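You operate a simulated robot arm through the tools that you are given. There is no shell and no other tool. Be economical: measure what you need, move in short steps, check, and stop when the job is done.

You are at the controls of a simulated robot arm. One attempt, no reset.

TASK
Fit the hand setter with the anvil sized as on the blue strap tab; lock it.
Fine: free the anvil lock knob first; old anvil into anvil holder three. Where these are worked on the way, their far stop is far enough and under half their travel is too little: anvil lock knob.

The check looks at the end state, three seconds after you hand in, the way a careful person would. Anything else that was tipped, shoved, dropped, spilled or broken makes it a failure.

THE ROBOT
A 6-joint arm with a two-finger parallel gripper, fixed in place. Base frame: the origin is at the foot of the arm, x ahead of it, y to its left, z up; the work surface is at about z = 0. Readings come in mm, rad, newtons and seconds.
With the tool pointing down near the work surface it reaches from about 140 to 580 mm from the base axis. Its first joint turns from -1.152 to 1.152 rad. Payload 2.1 kg.
The TCP is the grasp point between the finger pads, 30 mm short of the fingertips. In the tool frame z runs along the fingers and y along their closing line. Largest opening 94 mm; finger width 28, thickness 10; the body of the gripper, 50 by 96 mm, starts 55 mm behind the TCP.
Orientation is that of the tool frame in the base frame, as a unit quaternion [x, y, z, w]. With the fingers straight down and closing along the base's y, the tool's x points along the base's -x, its y along +y and its z along -z.

THE INTERFACE
- The arm moves only by the tool arm_command. Its argument "deltas" is a list of rows, each an object (a shift or turn left out is 0, a gripper value left out holds the last) with "jaw": the opening, from 0 (shut) to 1 (fully open); "slide": the shift along the tool's x, y, z in units of 40 mm (1.0 is 40 mm), a list of three; "dr": the turn, a rotation vector about the tool's x, y, z in units of 6 degrees (1.0 is 6 degrees), a list of three. In form: [{"jaw": jaw, "slide": [dx, dy, dz], "dr": [ax, ay, az]}, ...]. A call has 1 to 10 rows; each row shifts and turns the commanded pose from where the row before left it, along the tool's axes as they then stand. A call with a number of a shift or a turn outside -1 to 1 is refused whole. A row lasts 0.2 s, in which the tool goes at most 50 mm and 0.15 rad; a call with a longer step from one row to the next is refused whole, and so is a gripper value outside its range. Where a pose cannot be reached the arm comes as near as it can. A force on the tool above 90 N (or 10 N above the force at the start of the call, whichever is more), or a blocked arm, ends the call early, and 0.2 s more pass. The fingers move at their own pace (about 72 mm/s each) and stop on an object; they squeeze with about 32 N. The grip force told is the motor's: it shows also when the fingers shut on nothing. Time passes only in rows, and 0.2 s behind the last, so rows that do not move let the fingers close. The reply holds the time, the measured pose of the TCP, the force on the tool along the base axes, the opening and the grip force, in the units named above and with some noise, with the torque about the TCP (base axes, N m) and any sound that the robot's microphone picked up, and new pictures: "pictures" is both (left out), scene, wrist or none.
- Cameras (640 x 400 px; columns grow to the right, rows downward): "scene" is fixed at [74.3, -385, 497]; the picture's right is [0.62, -0.79, 0.00], its down [-0.35, -0.27, -0.90] and it looks along [0.71, 0.55, -0.44] (base axes); focal length 343 px, centre (320, 200). "wrist" rides on the gripper at [76, 14, -103] in the tool frame; the picture's right is [-0.18, 0.98, 0.00], its down [-0.75, -0.14, -0.64] and it looks along [-0.63, -0.12, 0.77] (tool axes); focal length 243 px, centre (320, 200).
- locate(camera, pixels): there is no depth. For up to 12 entries [column, row, z] of the newest picture of that camera ("zoom" is the newest enlarged one), the place [x, y] in the base frame at which the ray of that pixel passes the height z, good to about 2 mm. The clock stands still meanwhile.
- inspect(camera, box): a new picture of the part [left, top, right, bottom] of that camera's present view, enlarged. The clock stands still meanwhile.
- finish_job(): hands the job in; it is judged then, once.

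Work in short steps. Measure before you move; look again where a grasp or a placing could have gone wrong, and mend it. You have 80 turns and 200 pictures in all, those below and enlarged ones among them. Open the gripper and draw the arm clear of the work before you hand the job in, unless the task says otherwise; then end with one line.

The tools are called after "Call:" as a command line: name --argument value ..., lists and objects as JSON in quotes. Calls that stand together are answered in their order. arm_command: Moves the arm, as the interface text tells. Its arguments: {"type":"object","properties":{"deltas":{"type":"array"},"pictures":{"type":"string","enum":["both","scene","wrist","none"]}},"required":["deltas"]} The other tools are called the same way: locate (camera, pixels) gives the place at which the rays of pixels pass given heights; inspect (camera, box) takes an enlarged picture of a part of a camera's view; finish_job () hands the job in.

At the start:

```text
time_s: 0.0
ee_pos: [273.7, -38.5, 330.4]
tool_rot: [0.0, 1.0, -0.001, 0.0]
contact_force: [0.4, -0.2, 0.0]
moment: [0.01, 0.03, 0.0]
width: 94.1
gripper_force: 0.0
```

scene: 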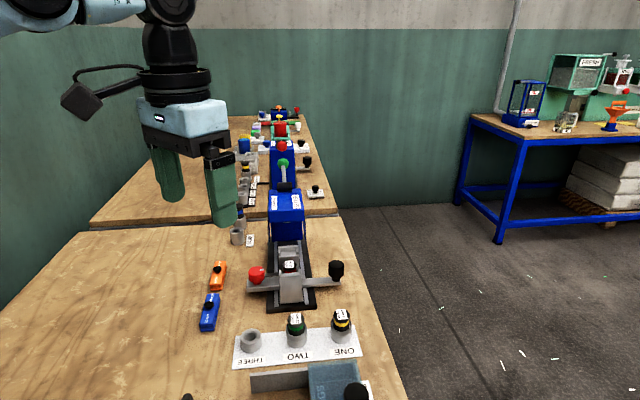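
wrist: 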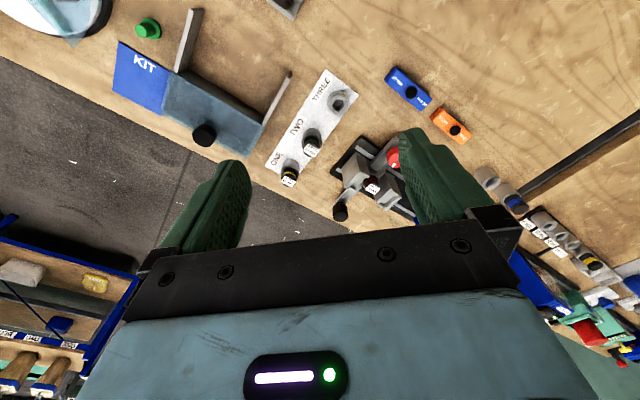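

I start by looking closely at the bench: the setter (about 285,270 in scene), holders (300,345) and strap tabs (210,310; 218,275).

Call:
inspect --camera "scene" --box '[190, 180, 370, 300]'

Call:
inspect --camera "scene" --box '[180, 280, 380, 400]'

Call:
inspect --camera "wrist" --box '[260, 50, 480, 220]'

```text
3.33 times, centred on (280, 240) of scene
```

zoom: 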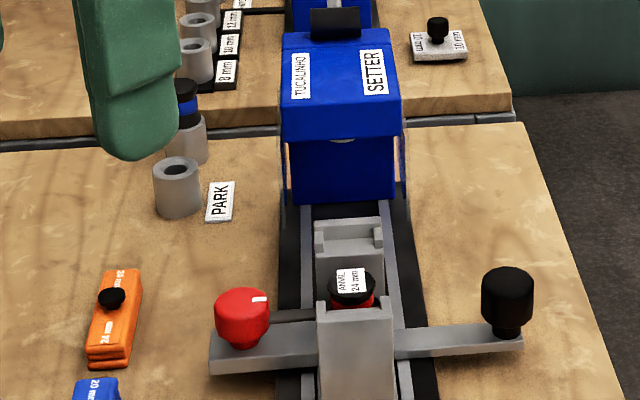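

```text
3.20 times, centred on (280, 340) of scene
```

zoom: 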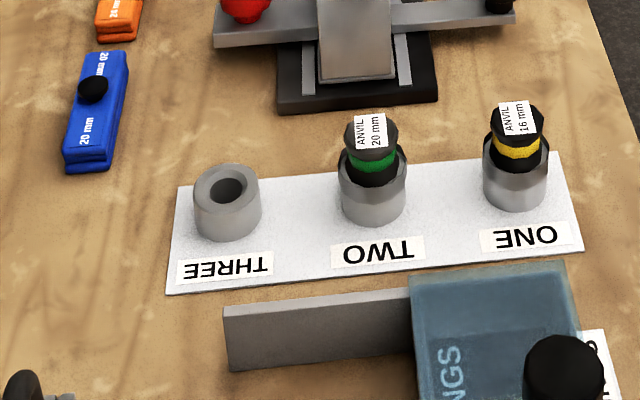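

```text
2.35 times, centred on (370, 135) of wrist
```

zoom: 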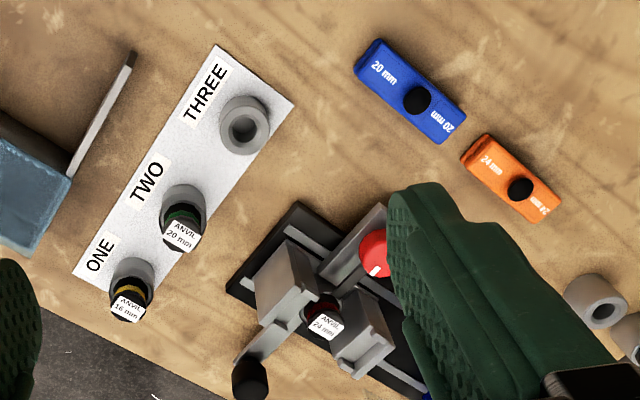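

The blue tab says 20 mm, which is the anvil in holder two; the setter holds the 24 mm. I measure the main positions next.

Call:
locate --camera "scene" --pixels '[[257, 274, 50], [336, 268, 50], [290, 264, 60], [296, 318, 60], [342, 313, 60], [251, 335, 30], [296, 345, 0], [251, 350, 0], [290, 264, 40], [237, 230, 30]]'

Call:
locate --camera "wrist" --pixels '[[340, 100, 30], [311, 150, 60], [289, 180, 60], [372, 187, 60], [340, 212, 50], [395, 157, 50], [372, 187, 40], [311, 150, 45], [311, 150, 30]]'

```text
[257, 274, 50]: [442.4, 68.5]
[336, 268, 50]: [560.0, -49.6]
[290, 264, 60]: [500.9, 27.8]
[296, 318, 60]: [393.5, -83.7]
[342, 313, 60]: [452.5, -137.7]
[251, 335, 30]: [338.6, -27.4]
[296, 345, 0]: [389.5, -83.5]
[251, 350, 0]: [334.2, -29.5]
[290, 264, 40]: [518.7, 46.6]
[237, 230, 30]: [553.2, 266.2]
```

```text
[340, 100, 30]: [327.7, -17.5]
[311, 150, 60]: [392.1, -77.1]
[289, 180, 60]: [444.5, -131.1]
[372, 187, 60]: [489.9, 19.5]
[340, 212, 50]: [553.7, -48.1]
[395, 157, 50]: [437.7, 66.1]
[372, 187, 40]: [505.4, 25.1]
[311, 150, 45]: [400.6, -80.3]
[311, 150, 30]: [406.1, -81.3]
```

I move closer for a better view of the setter and its knobs.

Call:
arm_command --deltas '[{"slide": [-0.46, 0.405, 0.6]}, {"slide": [-0.46, 0.405, 0.6]}, {"slide": [-0.46, 0.405, 0.6]}, {"slide": [-0.46, 0.405, 0.6]}, {"slide": [-0.46, 0.405, 0.6]}]'

Call:
inspect --camera "wrist" --box '[180, 60, 460, 235]'

```text
time_s: 1.2
ee_pos: [366.4, 42.8, 208.0]
tool_rot: [0.0, 1.0, -0.002, 0.0]
contact_force: [0.6, 0.5, -0.4]
moment: [0.04, 0.03, -0.01]
width: 94.1
gripper_force: 0.0
```

scene: 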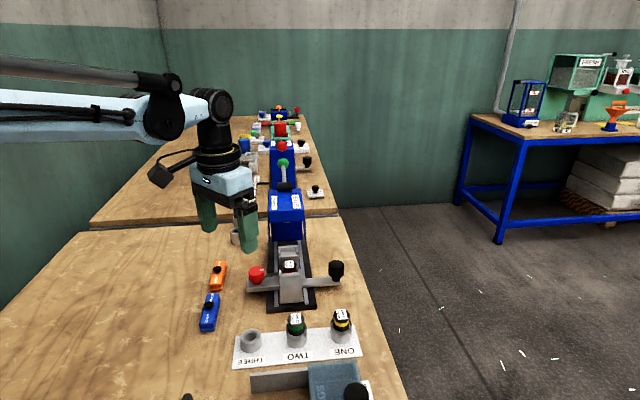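
wrist: 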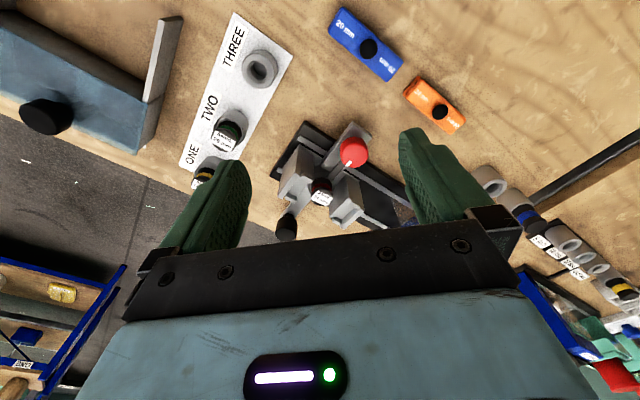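

```text
2.29 times, centred on (320, 148) of wrist
```

zoom: 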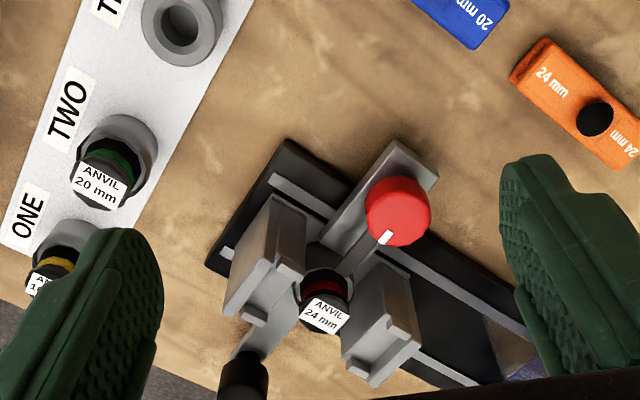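

I look closer at the knobs.

Call:
inspect --camera "scene" --box '[240, 240, 350, 315]'

Call:
inspect --camera "wrist" --box '[265, 115, 415, 240]'

Call:
locate --camera "wrist" --pixels '[[353, 152, 50], [353, 152, 65], [320, 190, 60], [320, 190, 75], [225, 130, 60], [225, 130, 75], [261, 69, 30], [261, 69, 40], [286, 227, 50], [286, 227, 70]]'

Call:
locate --camera "scene" --pixels '[[257, 274, 50], [257, 274, 65], [290, 264, 60], [290, 264, 75], [296, 318, 60], [296, 318, 75], [251, 335, 30], [251, 335, 40], [336, 268, 50], [336, 268, 70]]'

```text
5.33 times, centred on (295, 278) of scene
```

zoom: 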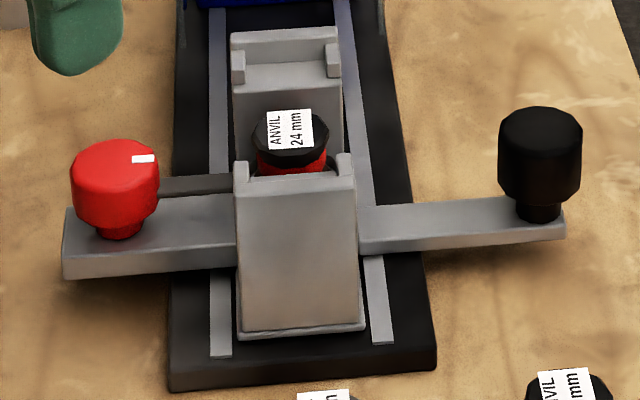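

```text
3.20 times, centred on (340, 178) of wrist
```

zoom: 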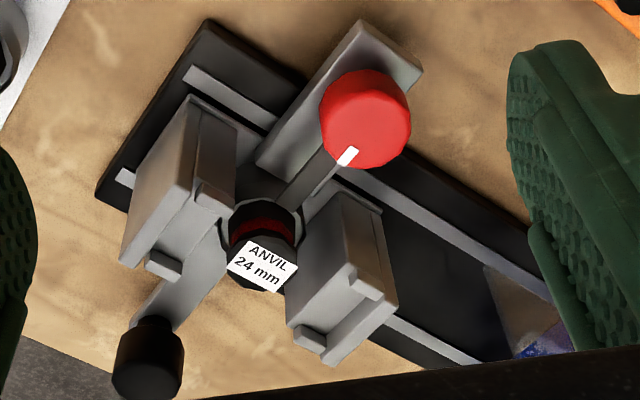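

```text
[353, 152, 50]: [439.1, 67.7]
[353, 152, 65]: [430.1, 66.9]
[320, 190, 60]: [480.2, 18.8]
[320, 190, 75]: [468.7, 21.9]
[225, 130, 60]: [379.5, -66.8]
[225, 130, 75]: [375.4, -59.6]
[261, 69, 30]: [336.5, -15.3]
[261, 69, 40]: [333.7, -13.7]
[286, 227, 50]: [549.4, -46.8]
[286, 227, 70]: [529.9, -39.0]
```

```text
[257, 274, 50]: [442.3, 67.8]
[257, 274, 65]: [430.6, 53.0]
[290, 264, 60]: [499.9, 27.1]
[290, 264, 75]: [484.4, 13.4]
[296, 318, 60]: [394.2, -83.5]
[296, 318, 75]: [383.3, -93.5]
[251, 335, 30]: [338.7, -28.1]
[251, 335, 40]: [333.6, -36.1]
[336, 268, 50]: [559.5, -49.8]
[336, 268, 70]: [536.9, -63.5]
```

I triangulate the key features (knob top, anvil tops, holder three rim, bar) from both pictures.

Call:
locate --camera "wrist" --pixels '[[354.5, 149, 55], [354.5, 149, 65], [322, 195, 60], [322, 195, 80], [223, 137, 60], [223, 137, 80], [261, 67, 30], [261, 67, 45], [352, 123, 20], [352, 123, 35], [293, 220, 50], [293, 220, 70]]'

Call:
locate --camera "scene" --pixels '[[256.6, 269, 55], [256.6, 269, 65], [289.4, 265, 60], [289.4, 265, 80], [296, 319, 60], [296, 319, 80], [251, 338, 30], [251, 338, 45], [247, 279, 20], [247, 279, 35], [336.5, 264, 50], [336.5, 264, 70]]'

Call:
inspect --camera "wrist" --box '[170, 20, 300, 200]'

```text
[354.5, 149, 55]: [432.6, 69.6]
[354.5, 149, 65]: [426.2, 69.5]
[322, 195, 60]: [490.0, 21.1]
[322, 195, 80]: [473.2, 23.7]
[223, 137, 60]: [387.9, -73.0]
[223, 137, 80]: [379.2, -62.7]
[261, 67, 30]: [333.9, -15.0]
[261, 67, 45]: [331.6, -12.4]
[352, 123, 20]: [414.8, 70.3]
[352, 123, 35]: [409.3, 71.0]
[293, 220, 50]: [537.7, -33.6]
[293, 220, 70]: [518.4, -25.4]
```

```text
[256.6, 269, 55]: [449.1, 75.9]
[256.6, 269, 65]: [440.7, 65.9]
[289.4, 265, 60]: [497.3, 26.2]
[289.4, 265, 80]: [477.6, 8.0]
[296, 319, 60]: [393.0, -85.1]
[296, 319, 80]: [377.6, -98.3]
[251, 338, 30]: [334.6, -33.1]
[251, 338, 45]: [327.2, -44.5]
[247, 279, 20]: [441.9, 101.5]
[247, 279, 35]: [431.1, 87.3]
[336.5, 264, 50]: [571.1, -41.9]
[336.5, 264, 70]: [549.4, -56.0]
```

```text
2.22 times, centred on (235, 110) of wrist
```

zoom: 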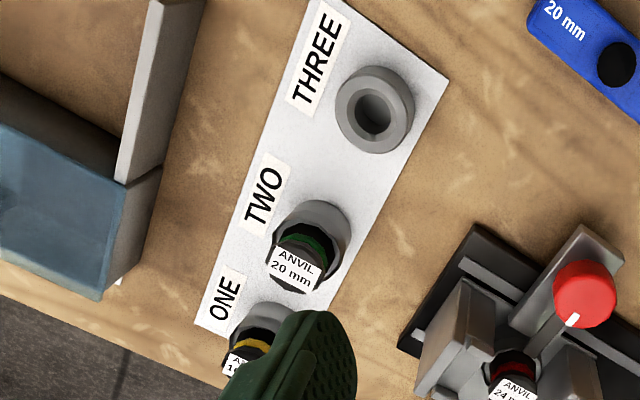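

Redoing the triangulation with corrected top-centre pixels.

Call:
locate --camera "wrist" --pixels '[[354.7, 154.5, 55], [354.7, 154.5, 65], [322, 198, 60], [322, 198, 80], [224.3, 140.7, 60], [224.3, 140.7, 80], [259.5, 71, 30], [259.5, 71, 45], [287, 217, 50], [287, 217, 70]]'

Call:
locate --camera "scene" --pixels '[[256.6, 270.5, 55], [256.6, 270.5, 65], [289.4, 265.5, 60], [289.4, 265.5, 80], [296, 319, 60], [296, 319, 80], [251.2, 336.2, 30], [251.2, 336.2, 45], [284, 246, 50], [284, 246, 65]]'

```text
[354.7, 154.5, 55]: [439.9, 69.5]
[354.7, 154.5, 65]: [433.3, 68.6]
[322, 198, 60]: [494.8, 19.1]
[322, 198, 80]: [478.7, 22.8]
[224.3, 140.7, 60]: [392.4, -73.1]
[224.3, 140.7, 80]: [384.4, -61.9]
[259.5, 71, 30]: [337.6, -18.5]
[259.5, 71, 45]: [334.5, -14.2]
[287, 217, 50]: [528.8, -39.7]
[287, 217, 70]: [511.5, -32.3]
```

```text
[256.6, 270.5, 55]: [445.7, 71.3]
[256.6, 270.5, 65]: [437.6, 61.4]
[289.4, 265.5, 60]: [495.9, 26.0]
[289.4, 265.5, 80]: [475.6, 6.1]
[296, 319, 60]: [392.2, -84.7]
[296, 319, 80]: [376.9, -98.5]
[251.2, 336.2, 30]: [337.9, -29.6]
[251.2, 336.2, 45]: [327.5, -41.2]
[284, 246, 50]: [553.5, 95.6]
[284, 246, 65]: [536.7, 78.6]
```

Estimated: red knob (439,68) with its top near z 59, setter anvil (490,20) top 66, anvil two (398,-78) top 50, holder three (342,-22) rim about 21. I move above the red knob, yaw 45° to line up with the bar, and look.

Call:
arm_command --deltas '[{"jaw": 0.6, "slide": [-0.61, 0.21, 0.48]}, {"slide": [-0.61, 0.21, 0.48]}, {"slide": [-0.61, 0.21, 0.48], "dr": [0, 0, -0.5]}, {"dr": [0, 0, -1]}, {"dr": [0, 0, -1]}, {"dr": [0, 0, -1]}, {"dr": [0, 0, -1]}, {"dr": [0, 0, -1]}, {"dr": [0, 0, -1]}, {"dr": [0, 0, -1]}]'

Call:
inspect --camera "wrist" --box '[180, 80, 460, 255]'

```text
time_s: 3.4
ee_pos: [438.4, 66.9, 152.4]
tool_rot: [-0.384, 0.924, -0.001, 0.001]
contact_force: [0.6, 0.3, 0.6]
moment: [-0.02, -0.03, 0.01]
width: 56.6
gripper_force: 0.0
```

scene: 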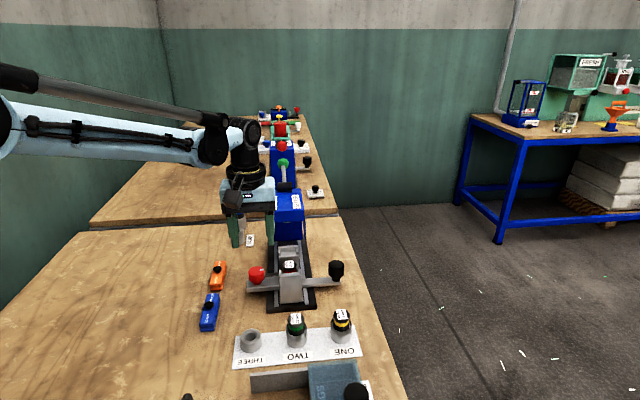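
wrist: 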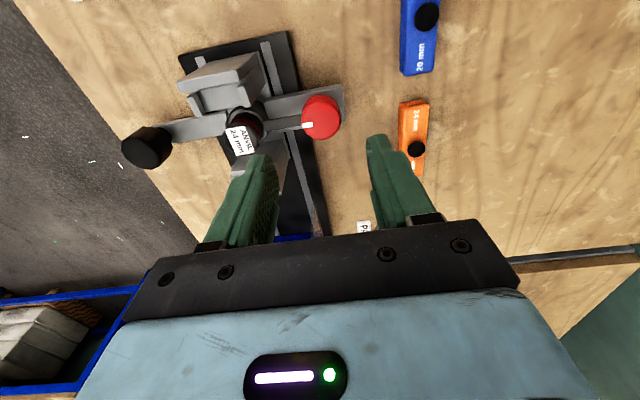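

```text
2.29 times, centred on (320, 168) of wrist
```

zoom: 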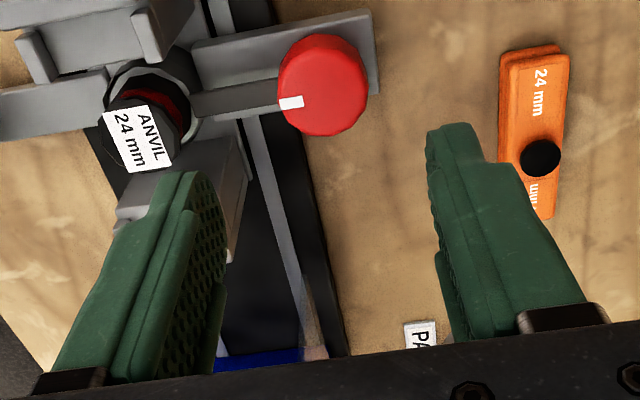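

I measure the knob, the anvil and the bar again from this view.

Call:
locate --camera "wrist" --pixels '[[320.6, 119, 59], [320.6, 117, 50], [341, 85, 30], [124, 146, 60], [241, 140, 66], [307.5, 125, 59], [344, 122, 30], [180, 55, 0], [288, 31, 0]]'

Call:
inspect --camera "wrist" --box '[170, 30, 360, 160]'

```text
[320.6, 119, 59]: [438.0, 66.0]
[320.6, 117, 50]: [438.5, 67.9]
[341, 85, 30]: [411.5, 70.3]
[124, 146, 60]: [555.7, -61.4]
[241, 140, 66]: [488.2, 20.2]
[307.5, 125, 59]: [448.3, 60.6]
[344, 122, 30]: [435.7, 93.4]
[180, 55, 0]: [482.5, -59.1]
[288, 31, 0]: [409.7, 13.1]
```

```text
3.08 times, centred on (265, 95) of wrist
```

zoom: 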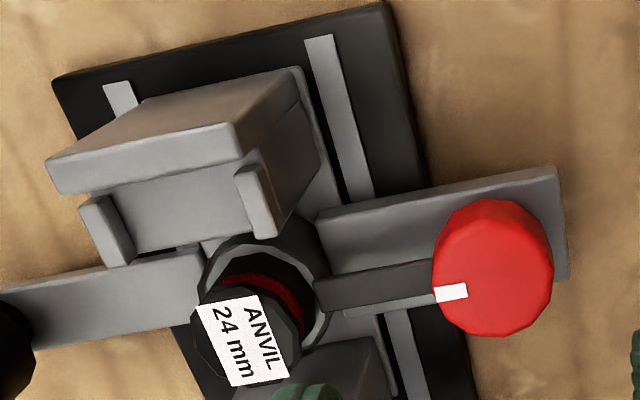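

The knob is centred at (438.5,67), directly under the TCP. I go down so the tips reach z≈40, watching the force, and then close.

Call:
arm_command --deltas '[{"slide": [0, 0, 0.7]}, {"slide": [0, 0, 0.7]}, {"slide": [0, 0, 0.66]}]'

Call:
inspect --camera "scene" --box '[220, 220, 350, 310]'

```text
time_s: 4.2
ee_pos: [439.1, 67.0, 77.8]
tool_rot: [-0.383, 0.924, -0.003, 0.002]
contact_force: [-3.7, 2.5, 23.7]
moment: [-0.37, -0.47, 0.02]
width: 54.1
gripper_force: 0.0
stopped in row 3: the force on the tool passed its limit at 121 N (the readings are from after the stop); the commanded pose is now the measured one
```

scene: 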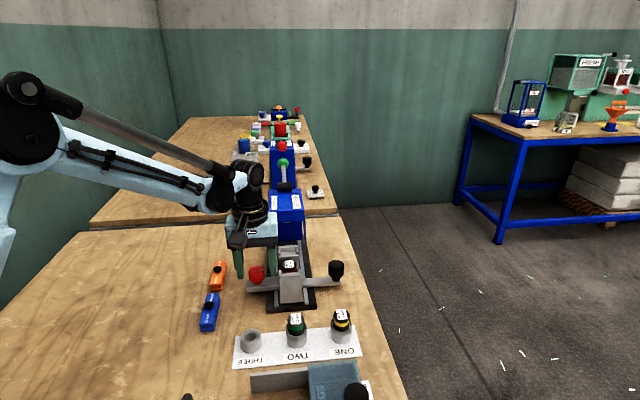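
wrist: 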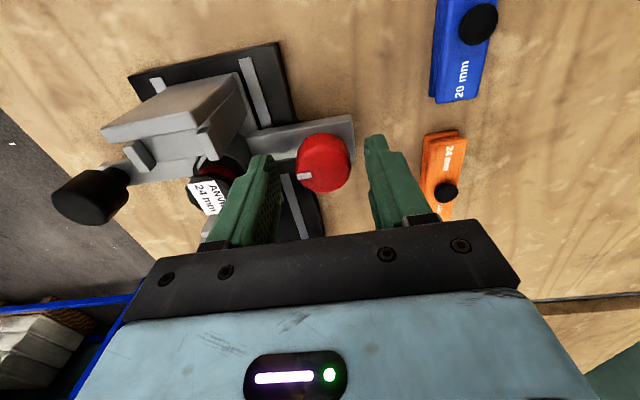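

```text
4.44 times, centred on (285, 265) of scene
```

zoom: 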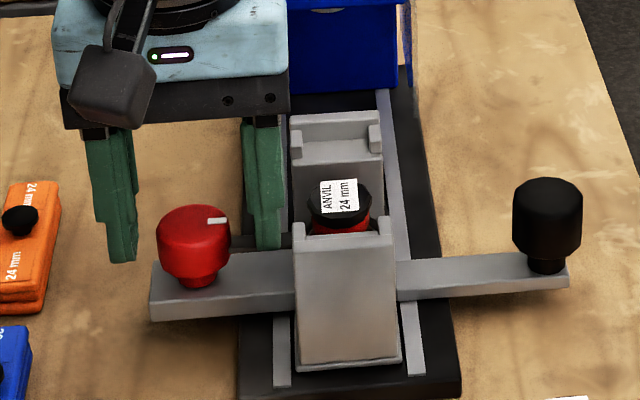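

The tips touched at z≈48: the anvil-side finger met the lock rod. I lift 2.5 mm and grip the upper part of the knob.

Call:
arm_command --deltas '[{"slide": [0, 0, -0.06]}, {"jaw": 0.2}, {}, {}]' --pictures "wrist"

```text
time_s: 5.2
ee_pos: [439.7, 68.1, 80.9]
tool_rot: [-0.384, 0.923, -0.001, 0.0]
contact_force: [-12.8, 10.1, -12.0]
moment: [0.39, 0.69, 0.03]
width: 33.4
gripper_force: 44.9
```

wrist: 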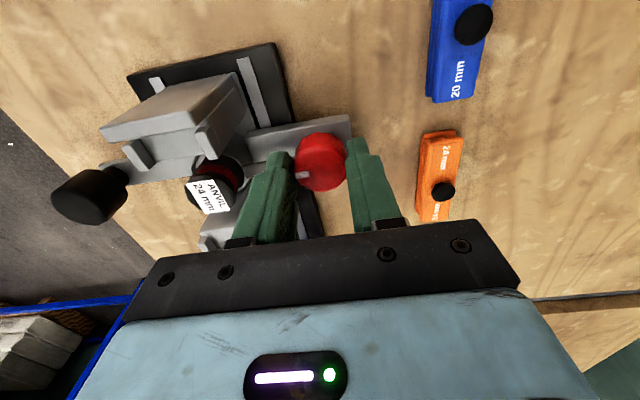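

Gripped at 33.4 mm. I turn it anticlockwise as seen from above (−z in the tool), a little at first, to feel the response.

Call:
arm_command --deltas '[{"slide": [0, 0.03, 0.0]}, {"dr": [0, 0, -1]}, {"dr": [0, 0, -1]}, {"dr": [0, 0, -1]}]' --pictures "wrist"

```text
time_s: 6.2
ee_pos: [438.8, 67.3, 79.6]
tool_rot: [-0.523, 0.852, -0.004, 0.002]
contact_force: [-1.1, 2.5, -17.0]
moment: [1.07, -0.2, -0.01]
width: 33.5
gripper_force: 45.4
```

wrist: 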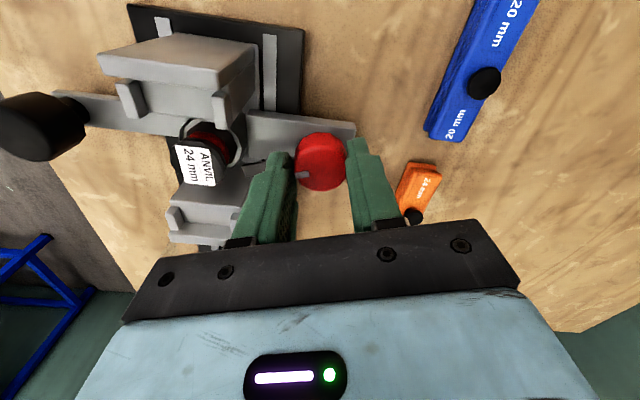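

The knob follows with almost no torque and the mark stays with the finger. I keep turning.

Call:
arm_command --deltas '[{"dr": [0, 0, -1]}, {"dr": [0, 0, -1]}, {"dr": [0, 0, -1]}, {"dr": [0, 0, -1]}, {"dr": [0, 0, -1]}]' --pictures "wrist"

Call:
inspect --camera "scene" --box '[220, 220, 350, 310]'

```text
time_s: 7.5
ee_pos: [440.6, 66.6, 79.8]
tool_rot: [0.726, -0.688, 0.005, -0.001]
contact_force: [17.4, -1.2, 4.3]
moment: [0.94, 0.05, -0.03]
width: 33.5
gripper_force: 45.6
```

wrist: 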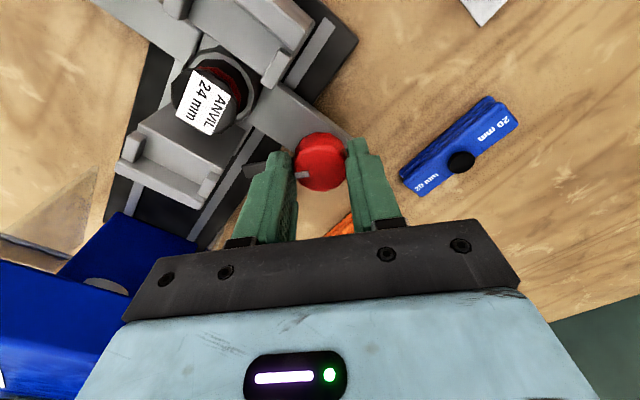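

```text
4.44 times, centred on (285, 265) of scene
```

zoom: 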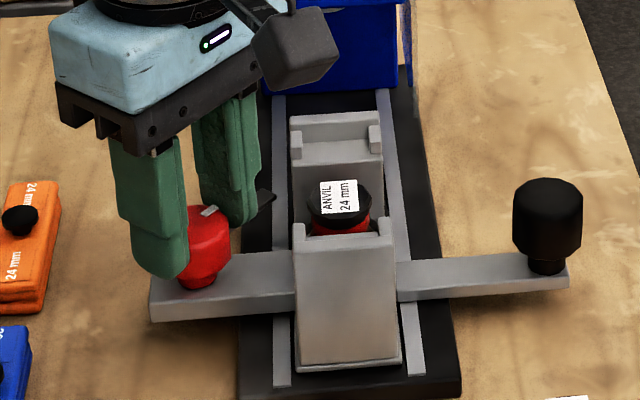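

The rod swings away with the knob, so it is the lock. I keep on to the far stop.

Call:
arm_command --deltas '[{"dr": [0, 0, -1]}, {"dr": [0, 0, -1]}, {"dr": [0, 0, -1]}, {"dr": [0, 0, -1]}, {"dr": [0, 0, -1]}, {"dr": [0, 0, -1]}]' --pictures "wrist"

Call:
inspect --camera "scene" --box '[220, 220, 350, 310]'

```text
time_s: 8.8
ee_pos: [441.7, 67.2, 80.8]
tool_rot: [0.903, -0.429, 0.007, 0.0]
contact_force: [31.0, -5.5, 4.6]
moment: [0.43, 0.07, -0.04]
width: 33.4
gripper_force: 45.3
```

wrist: 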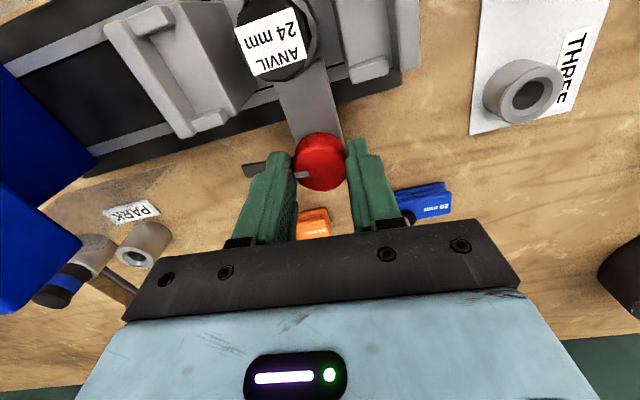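

```text
4.44 times, centred on (285, 265) of scene
```

zoom: 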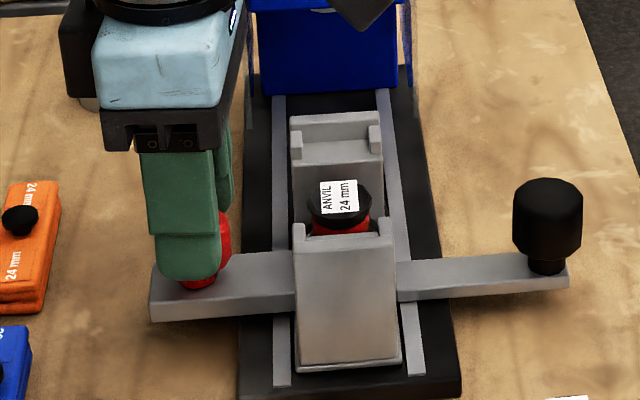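

About 85° turned. I relieve the side force by 2 mm and keep turning gently to find the stop.

Call:
arm_command --deltas '[{"slide": [0.03, -0.04, 0]}, {"dr": [0, 0, -1]}, {"dr": [0, 0, -1]}, {}]' --pictures "wrist"

```text
time_s: 9.8
ee_pos: [440.5, 68.2, 79.8]
tool_rot: [0.943, -0.332, 0.002, 0.001]
contact_force: [6.8, 6.3, 4.2]
moment: [0.05, -0.16, -0.35]
width: 33.3
gripper_force: 45.6
```

wrist: 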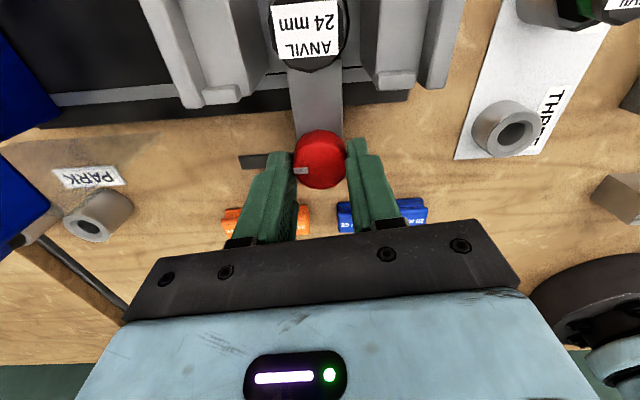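

The torque of −0.35 N·m at about 95° shows the far stop. I release, rise and turn back to the 45° yaw.

Call:
arm_command --deltas '[{"jaw": 0.6}, {}, {"slide": [0, 0, -0.8]}, {"slide": [0, 0, -0.8], "dr": [0, 0, 1]}, {"dr": [0, 0, 1]}, {"dr": [0, 0, 1]}, {"dr": [0, 0, 1]}, {"dr": [0, 0, 1]}, {"dr": [0, 0, 1]}, {"dr": [0, 0, 1]}]' --pictures "scene"

Call:
arm_command --deltas '[{"dr": [0, 0, 1]}, {"dr": [0, 0, 1]}, {"dr": [0, 0, 1]}, {"dr": [0, 0, 1]}, {"dr": [0, 0, 1]}, {"dr": [0, 0, 1]}, {"dr": [0, 0, 1]}, {"dr": [0, 0, 1]}, {"dr": [0, 0, 1]}]' --pictures "wrist"

Call:
inspect --camera "wrist" --box '[180, 80, 460, 255]'

Call:
inspect --camera "scene" --box '[220, 220, 350, 310]'

```text
time_s: 12.1
ee_pos: [440.7, 69.0, 142.9]
tool_rot: [0.76, -0.65, 0.003, 0.0]
contact_force: [0.2, 0.2, 0.3]
moment: [-0.01, -0.01, -0.01]
width: 56.4
gripper_force: 0.2
```

scene: 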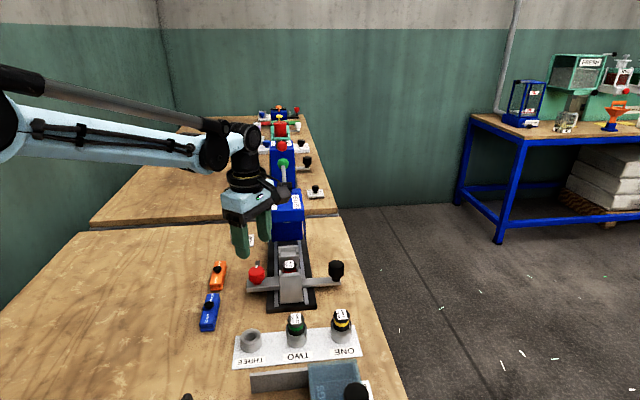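

```text
time_s: 14.1
ee_pos: [440.0, 68.2, 144.1]
tool_rot: [-0.381, 0.924, -0.004, 0.001]
contact_force: [0.0, 0.2, 0.2]
moment: [0.03, 0.0, -0.02]
width: 56.4
gripper_force: 0.0
```

wrist: 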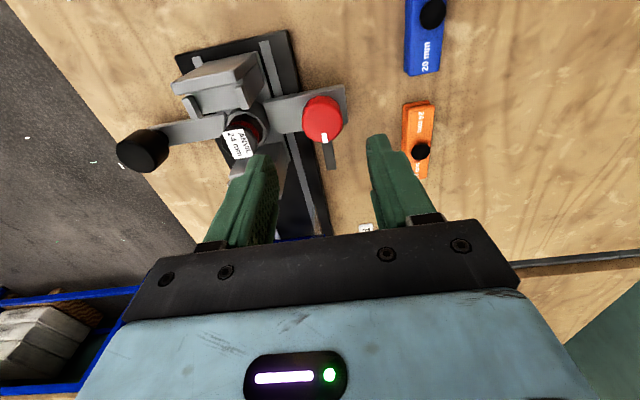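

```text
2.29 times, centred on (320, 168) of wrist
```

zoom: 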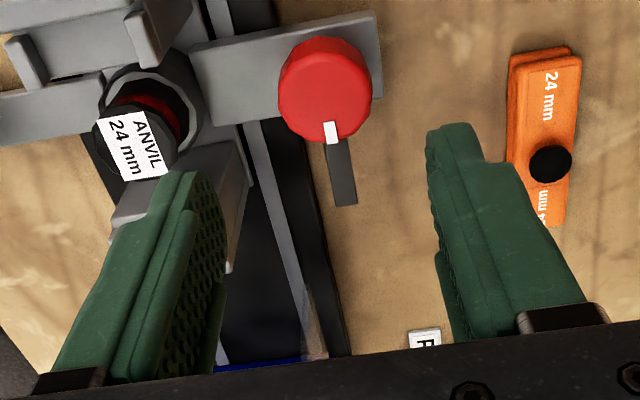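

```text
4.44 times, centred on (285, 265) of scene
```

zoom: 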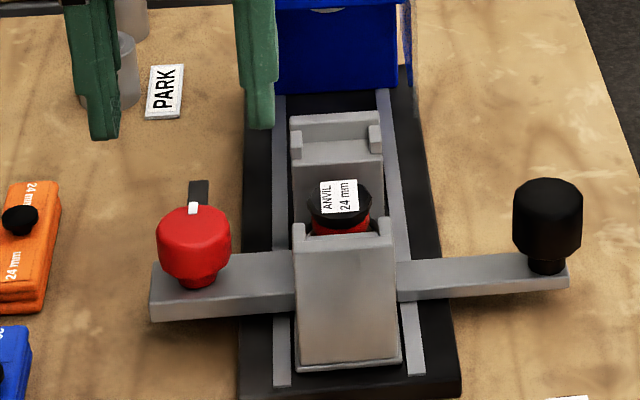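

The lock is swung clear by 90°. Now I measure the gap between the blocks around the anvil, to see if the fingers go in.

Call:
locate --camera "scene" --pixels '[[279.5, 271, 60], [302, 271, 60], [279.5, 254.5, 60], [298, 254.5, 60], [280, 270, 50], [279.5, 254.5, 50], [280, 284, 30]]'

Call:
arm_command --deltas '[{"slide": [0, -0.85, 0]}, {"slide": [0, -0.85, 0]}]' --pictures "wrist"

Call:
inspect --camera "wrist" --box '[230, 50, 430, 200]'

```text
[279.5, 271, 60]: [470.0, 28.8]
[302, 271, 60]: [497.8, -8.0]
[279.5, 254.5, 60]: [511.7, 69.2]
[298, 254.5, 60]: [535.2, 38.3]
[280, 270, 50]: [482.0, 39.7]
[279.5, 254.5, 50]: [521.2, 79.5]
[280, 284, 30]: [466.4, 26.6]
```

```text
time_s: 14.7
ee_pos: [490.3, 18.5, 144.4]
tool_rot: [-0.383, 0.924, -0.003, 0.001]
contact_force: [0.1, -0.3, 0.0]
moment: [0.02, 0.02, -0.01]
width: 56.3
gripper_force: 0.0
```

wrist: 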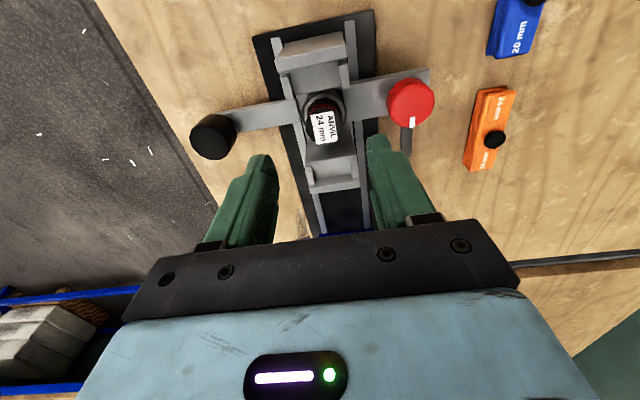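

```text
2.67 times, centred on (330, 125) of wrist
```

zoom: 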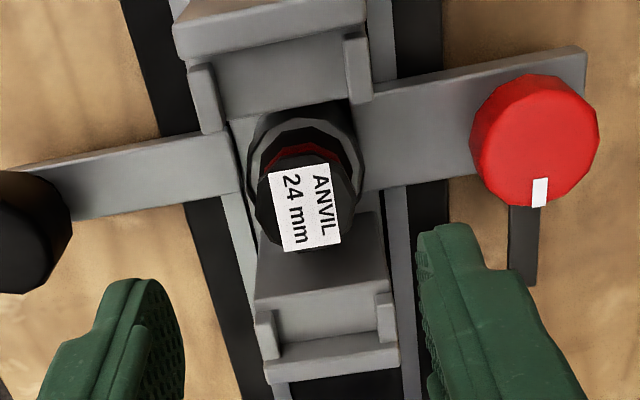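

The sides are open. I fix the anvil centre from this view: top about (324,127).

Call:
locate --camera "wrist" --pixels '[[324.2, 126.8, 66], [324.2, 126.8, 60], [325, 103, 40], [325, 103, 35], [411, 103, 59]]'

```text
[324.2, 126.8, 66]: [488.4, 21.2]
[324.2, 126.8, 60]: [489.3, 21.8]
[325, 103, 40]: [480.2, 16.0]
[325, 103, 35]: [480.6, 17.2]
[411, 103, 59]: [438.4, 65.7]
```

I centre on (488.5,21), go down to TCP z≈74 and close on the anvil.

Call:
arm_command --deltas '[{"slide": [0, 0.06, 0.7]}, {"slide": [0, 0, 0.7]}, {"slide": [0, 0, 0.36]}, {}]' --pictures "wrist"

Call:
inspect --camera "scene" --box '[220, 220, 350, 310]'

```text
time_s: 15.7
ee_pos: [487.4, 20.6, 74.8]
tool_rot: [-0.383, 0.924, -0.003, 0.0]
contact_force: [0.1, -0.5, -0.5]
moment: [0.02, -0.02, 0.01]
width: 56.2
gripper_force: 0.0
```

wrist: 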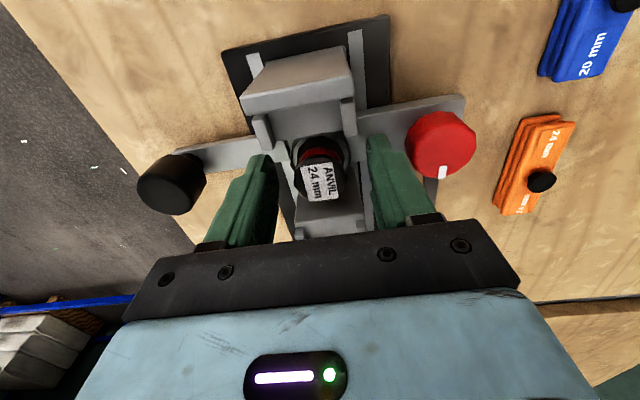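

```text
4.44 times, centred on (285, 265) of scene
```

zoom: 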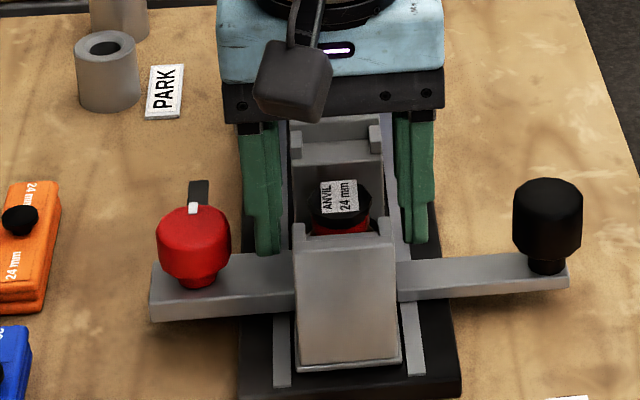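

Clear on both sides; closing.

Call:
arm_command --deltas '[{"jaw": 0.1}, {}, {}]' --pictures "wrist"

```text
time_s: 16.4
ee_pos: [487.8, 21.4, 75.0]
tool_rot: [-0.382, 0.924, -0.003, 0.002]
contact_force: [0.0, 0.3, 1.3]
moment: [0.05, 0.01, 0.03]
width: 26.4
gripper_force: 31.9
```

wrist: 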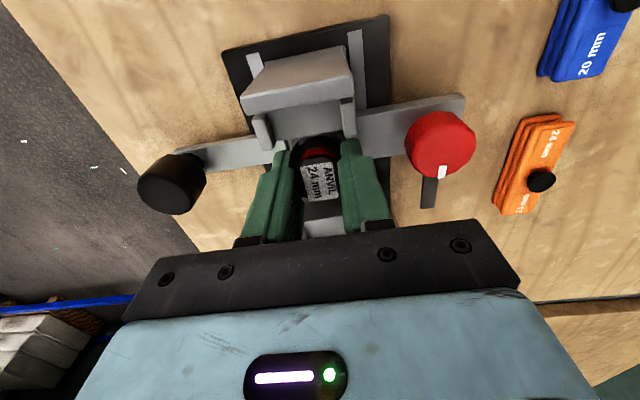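

Gripped at 26.4 mm with no side force, so the seat is at TCP (487.8,21.4,75). I lift straight up.

Call:
arm_command --deltas '[{"slide": [0, 0, -0.3]}, {"slide": [0, 0, -0.5]}, {"slide": [0, 0, -0.7]}, {"slide": [0, 0, -0.7]}, {}]'

Call:
inspect --camera "scene" --box '[220, 200, 350, 290]'

```text
time_s: 17.6
ee_pos: [486.0, 20.8, 163.4]
tool_rot: [-0.383, 0.924, -0.003, 0.001]
contact_force: [0.5, -0.1, 0.4]
moment: [0.02, 0.0, 0.01]
width: 9.3
gripper_force: 0.0
```

scene: 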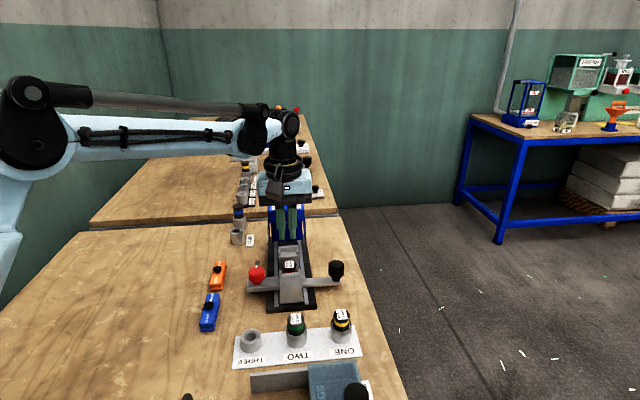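
wrist: 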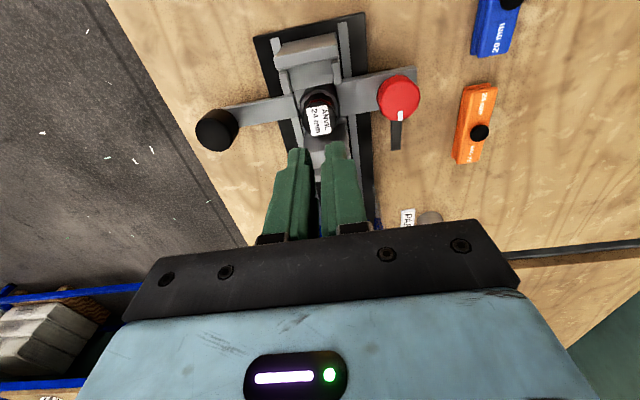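

```text
4.44 times, centred on (285, 245) of scene
```

zoom: 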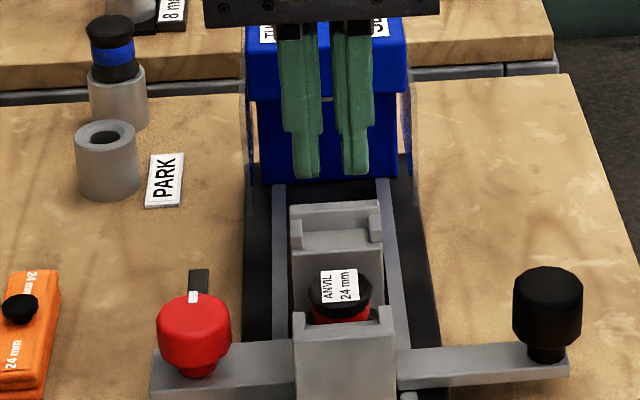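

The anvil stayed seated and the grip slipped off. I open, go back down a bit deeper (TCP 69), grip again and lift slowly while watching the force.

Call:
arm_command --deltas '[{"jaw": 0.55}, {"slide": [-0.05, 0, 0.8]}, {"slide": [0, 0, 0.8]}, {"slide": [0, 0, 0.4]}, {"slide": [0, 0, 0.3]}, {"slide": [0, 0, 0.05]}]' --pictures "none"

```text
time_s: 19.1
ee_pos: [488.8, 23.6, 69.0]
tool_rot: [-0.382, 0.924, -0.003, 0.002]
contact_force: [0.2, 0.4, 0.6]
moment: [0.01, -0.02, -0.01]
width: 51.7
gripper_force: 0.0
```

No contact yet; I try a few millimetres deeper.

Call:
arm_command --deltas '[{"slide": [0.04, 0, 0.06]}, {"slide": [0, 0, 0.06]}, {}]' --pictures "wrist"

Call:
inspect --camera "scene" --box '[240, 230, 340, 300]'

Call:
inspect --camera "wrist" --box '[230, 90, 400, 240]'

```text
time_s: 19.9
ee_pos: [487.4, 21.6, 63.0]
tool_rot: [-0.383, 0.924, -0.004, 0.001]
contact_force: [0.4, 0.5, -0.8]
moment: [0.04, 0.01, 0.02]
width: 52.0
gripper_force: 0.1
```

wrist: 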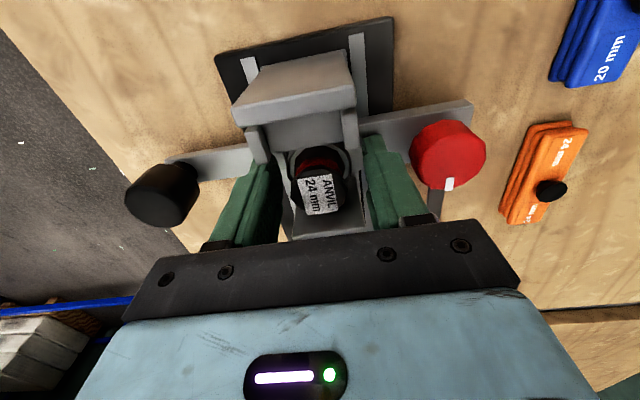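

```text
5.71 times, centred on (290, 265) of scene
```

zoom: 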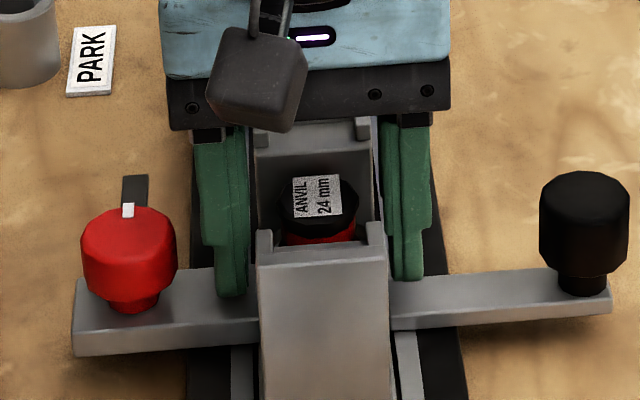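

```text
2.67 times, centred on (315, 165) of wrist
```

zoom: 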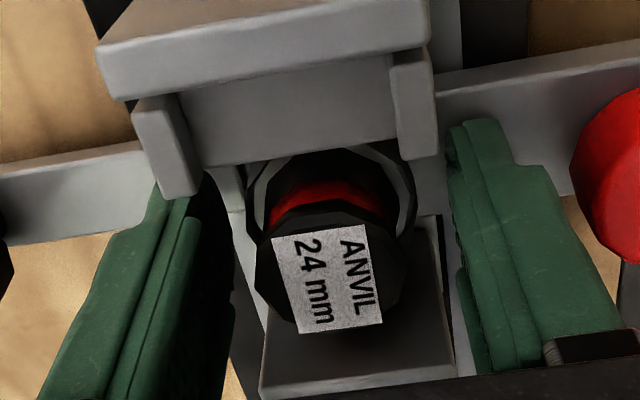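

I close here and read the width: about 26 means the anvil, about 36 would mean the socket ring.

Call:
arm_command --deltas '[{"slide": [0, 0, -0.05]}, {"jaw": 0.1}, {}, {}]' --pictures "none"

```text
time_s: 20.9
ee_pos: [487.9, 20.9, 65.4]
tool_rot: [-0.383, 0.924, -0.003, 0.001]
contact_force: [4.2, -1.9, -1.2]
moment: [-0.06, 0.02, 0.04]
width: 37.4
gripper_force: 31.9
```

37.4 mm is the ring. I open, raise to TCP ≈70 and close again.

Call:
arm_command --deltas '[{"jaw": 0.5}, {"slide": [0, 0, -0.1]}, {"jaw": 0.1}, {}, {}]' --pictures "none"

```text
time_s: 22.1
ee_pos: [487.4, 21.4, 69.0]
tool_rot: [-0.383, 0.924, -0.003, 0.001]
contact_force: [6.1, -3.0, -4.0]
moment: [-0.16, -0.07, 0.03]
width: 37.4
gripper_force: 31.9
```

Still the ring (tips at 39). I raise 3 mm more.

Call:
arm_command --deltas '[{"jaw": 0.5}, {"slide": [0, 0, -0.09]}, {"jaw": 0.1}, {}, {}]' --pictures "none"

```text
time_s: 23.2
ee_pos: [487.6, 20.9, 72.0]
tool_rot: [-0.383, 0.924, -0.003, 0.001]
contact_force: [-0.5, 0.0, -0.4]
moment: [0.02, -0.02, 0.01]
width: 37.0
gripper_force: 31.8
```

Call:
arm_command --deltas '[{"jaw": 0.5}, {"slide": [0, 0, -0.06]}, {"jaw": 0.1}, {}, {}]' --pictures "none"

```text
time_s: 24.4
ee_pos: [487.8, 21.9, 75.1]
tool_rot: [-0.383, 0.924, -0.004, 0.001]
contact_force: [0.3, -0.4, 3.4]
moment: [0.04, 0.03, -0.05]
width: 26.2
gripper_force: 32.3
```

Gripped at 26.2 just above the ring. I lift in small steps and read the force.

Call:
arm_command --deltas '[{}, {"slide": [0, 0, -0.04]}, {"slide": [0, 0, -0.04]}]' --pictures "none"

Call:
arm_command --deltas '[{"slide": [0, 0, -0.05]}, {"slide": [0, 0, -0.05]}]' --pictures "scene"

Call:
inspect --camera "scene" --box '[240, 230, 340, 300]'

```text
time_s: 25.2
ee_pos: [486.5, 22.1, 78.4]
tool_rot: [-0.383, 0.924, -0.002, 0.001]
contact_force: [0.0, 0.8, -2.6]
moment: [-0.03, -0.03, -0.01]
width: 26.0
gripper_force: 31.8
```

```text
time_s: 25.9
ee_pos: [488.0, 22.6, 82.1]
tool_rot: [-0.382, 0.924, -0.004, 0.002]
contact_force: [0.2, 1.0, -2.5]
moment: [0.0, -0.01, -0.01]
width: 26.1
gripper_force: 32.5
```

scene: 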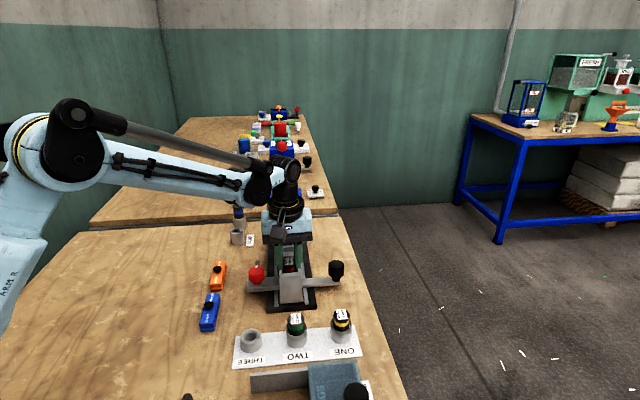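

```text
5.71 times, centred on (290, 265) of scene
```

zoom: 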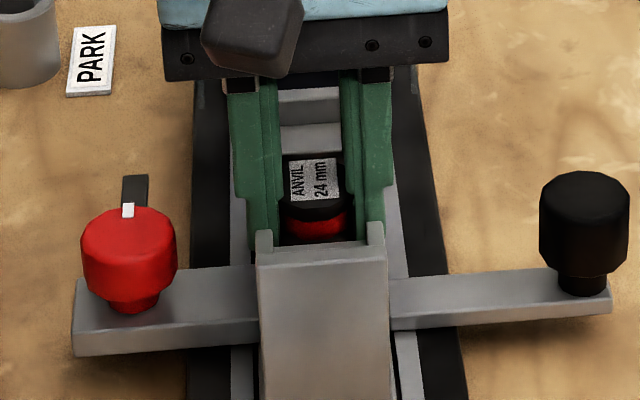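

The anvil is rising (weight about 2.5 N). I continue slowly; the earlier lift was too fast.

Call:
arm_command --deltas '[{"slide": [0, 0, -0.08]}, {"slide": [0, 0, -0.12]}, {"slide": [0, 0, -0.15]}, {"slide": [0, 0, -0.15]}, {"slide": [0, 0, -0.15]}, {"slide": [0, 0, -0.15]}, {"slide": [0, 0, -0.15]}]'

Call:
inspect --camera "scene" --box '[240, 220, 340, 290]'

```text
time_s: 27.4
ee_pos: [488.4, 21.3, 120.1]
tool_rot: [-0.383, 0.924, -0.004, 0.001]
contact_force: [0.2, 0.2, -2.1]
moment: [0.01, 0.02, 0.0]
width: 26.1
gripper_force: 31.6
```

scene: 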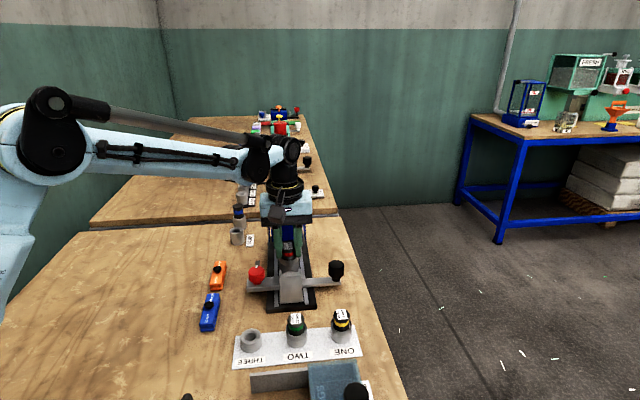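
wrist: 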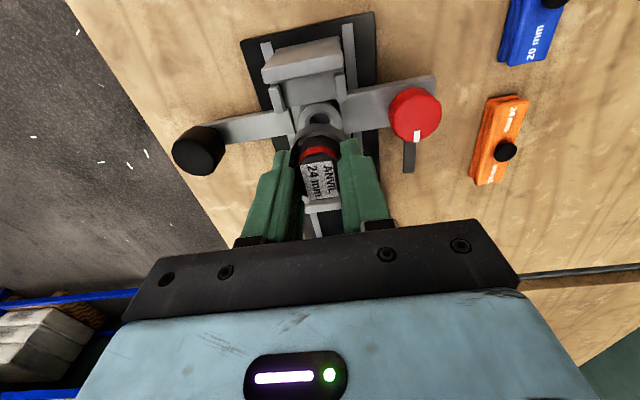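

```text
5.71 times, centred on (290, 255) of scene
```

zoom: 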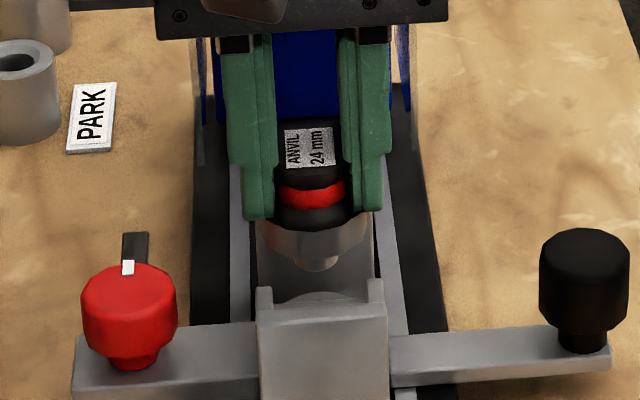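

The whole anvil is out: the ring was its own flange, with a spigot below. I raise and carry it above holder three.

Call:
arm_command --deltas '[{"slide": [0, 0, -0.2]}, {"slide": [0, 0, -0.3]}, {"slide": [0.2, 0.11, -0.2]}, {"slide": [0.4, 0.22, 0]}, {"slide": [0.6, 0.33, 0]}, {"slide": [0.65, 0.35, 0]}, {"slide": [0.65, 0.35, 0]}, {"slide": [0.44, 0.24, 0]}, {"slide": [0.28, 0.15, 0]}, {"slide": [0.12, 0.07, 0]}]'

Call:
inspect --camera "wrist" --box '[220, 60, 420, 240]'

Call:
inspect --camera "scene" --box '[190, 240, 370, 380]'

```text
time_s: 29.6
ee_pos: [340.4, -21.9, 146.6]
tool_rot: [-0.383, 0.924, -0.003, 0.001]
contact_force: [-0.7, 0.8, -2.5]
moment: [-0.05, 0.0, 0.02]
width: 26.3
gripper_force: 31.7
```

scene: 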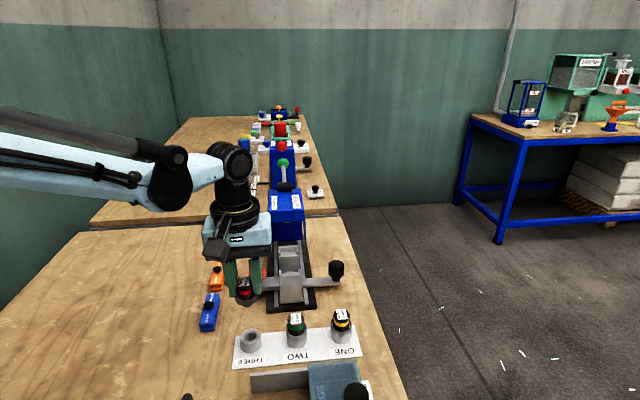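
wrist: 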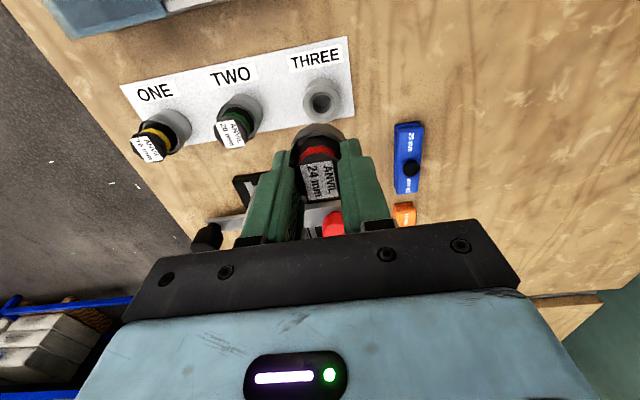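

```text
2.22 times, centred on (320, 150) of wrist
```

zoom: 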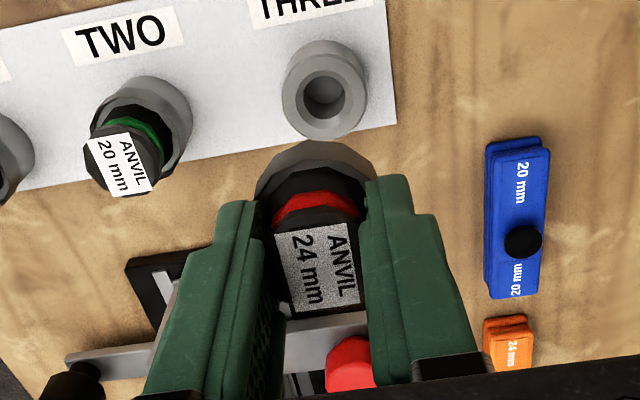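

```text
2.86 times, centred on (280, 310) of scene
```

zoom: 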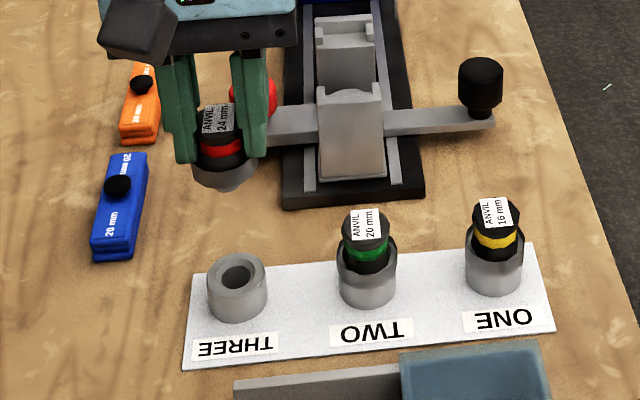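

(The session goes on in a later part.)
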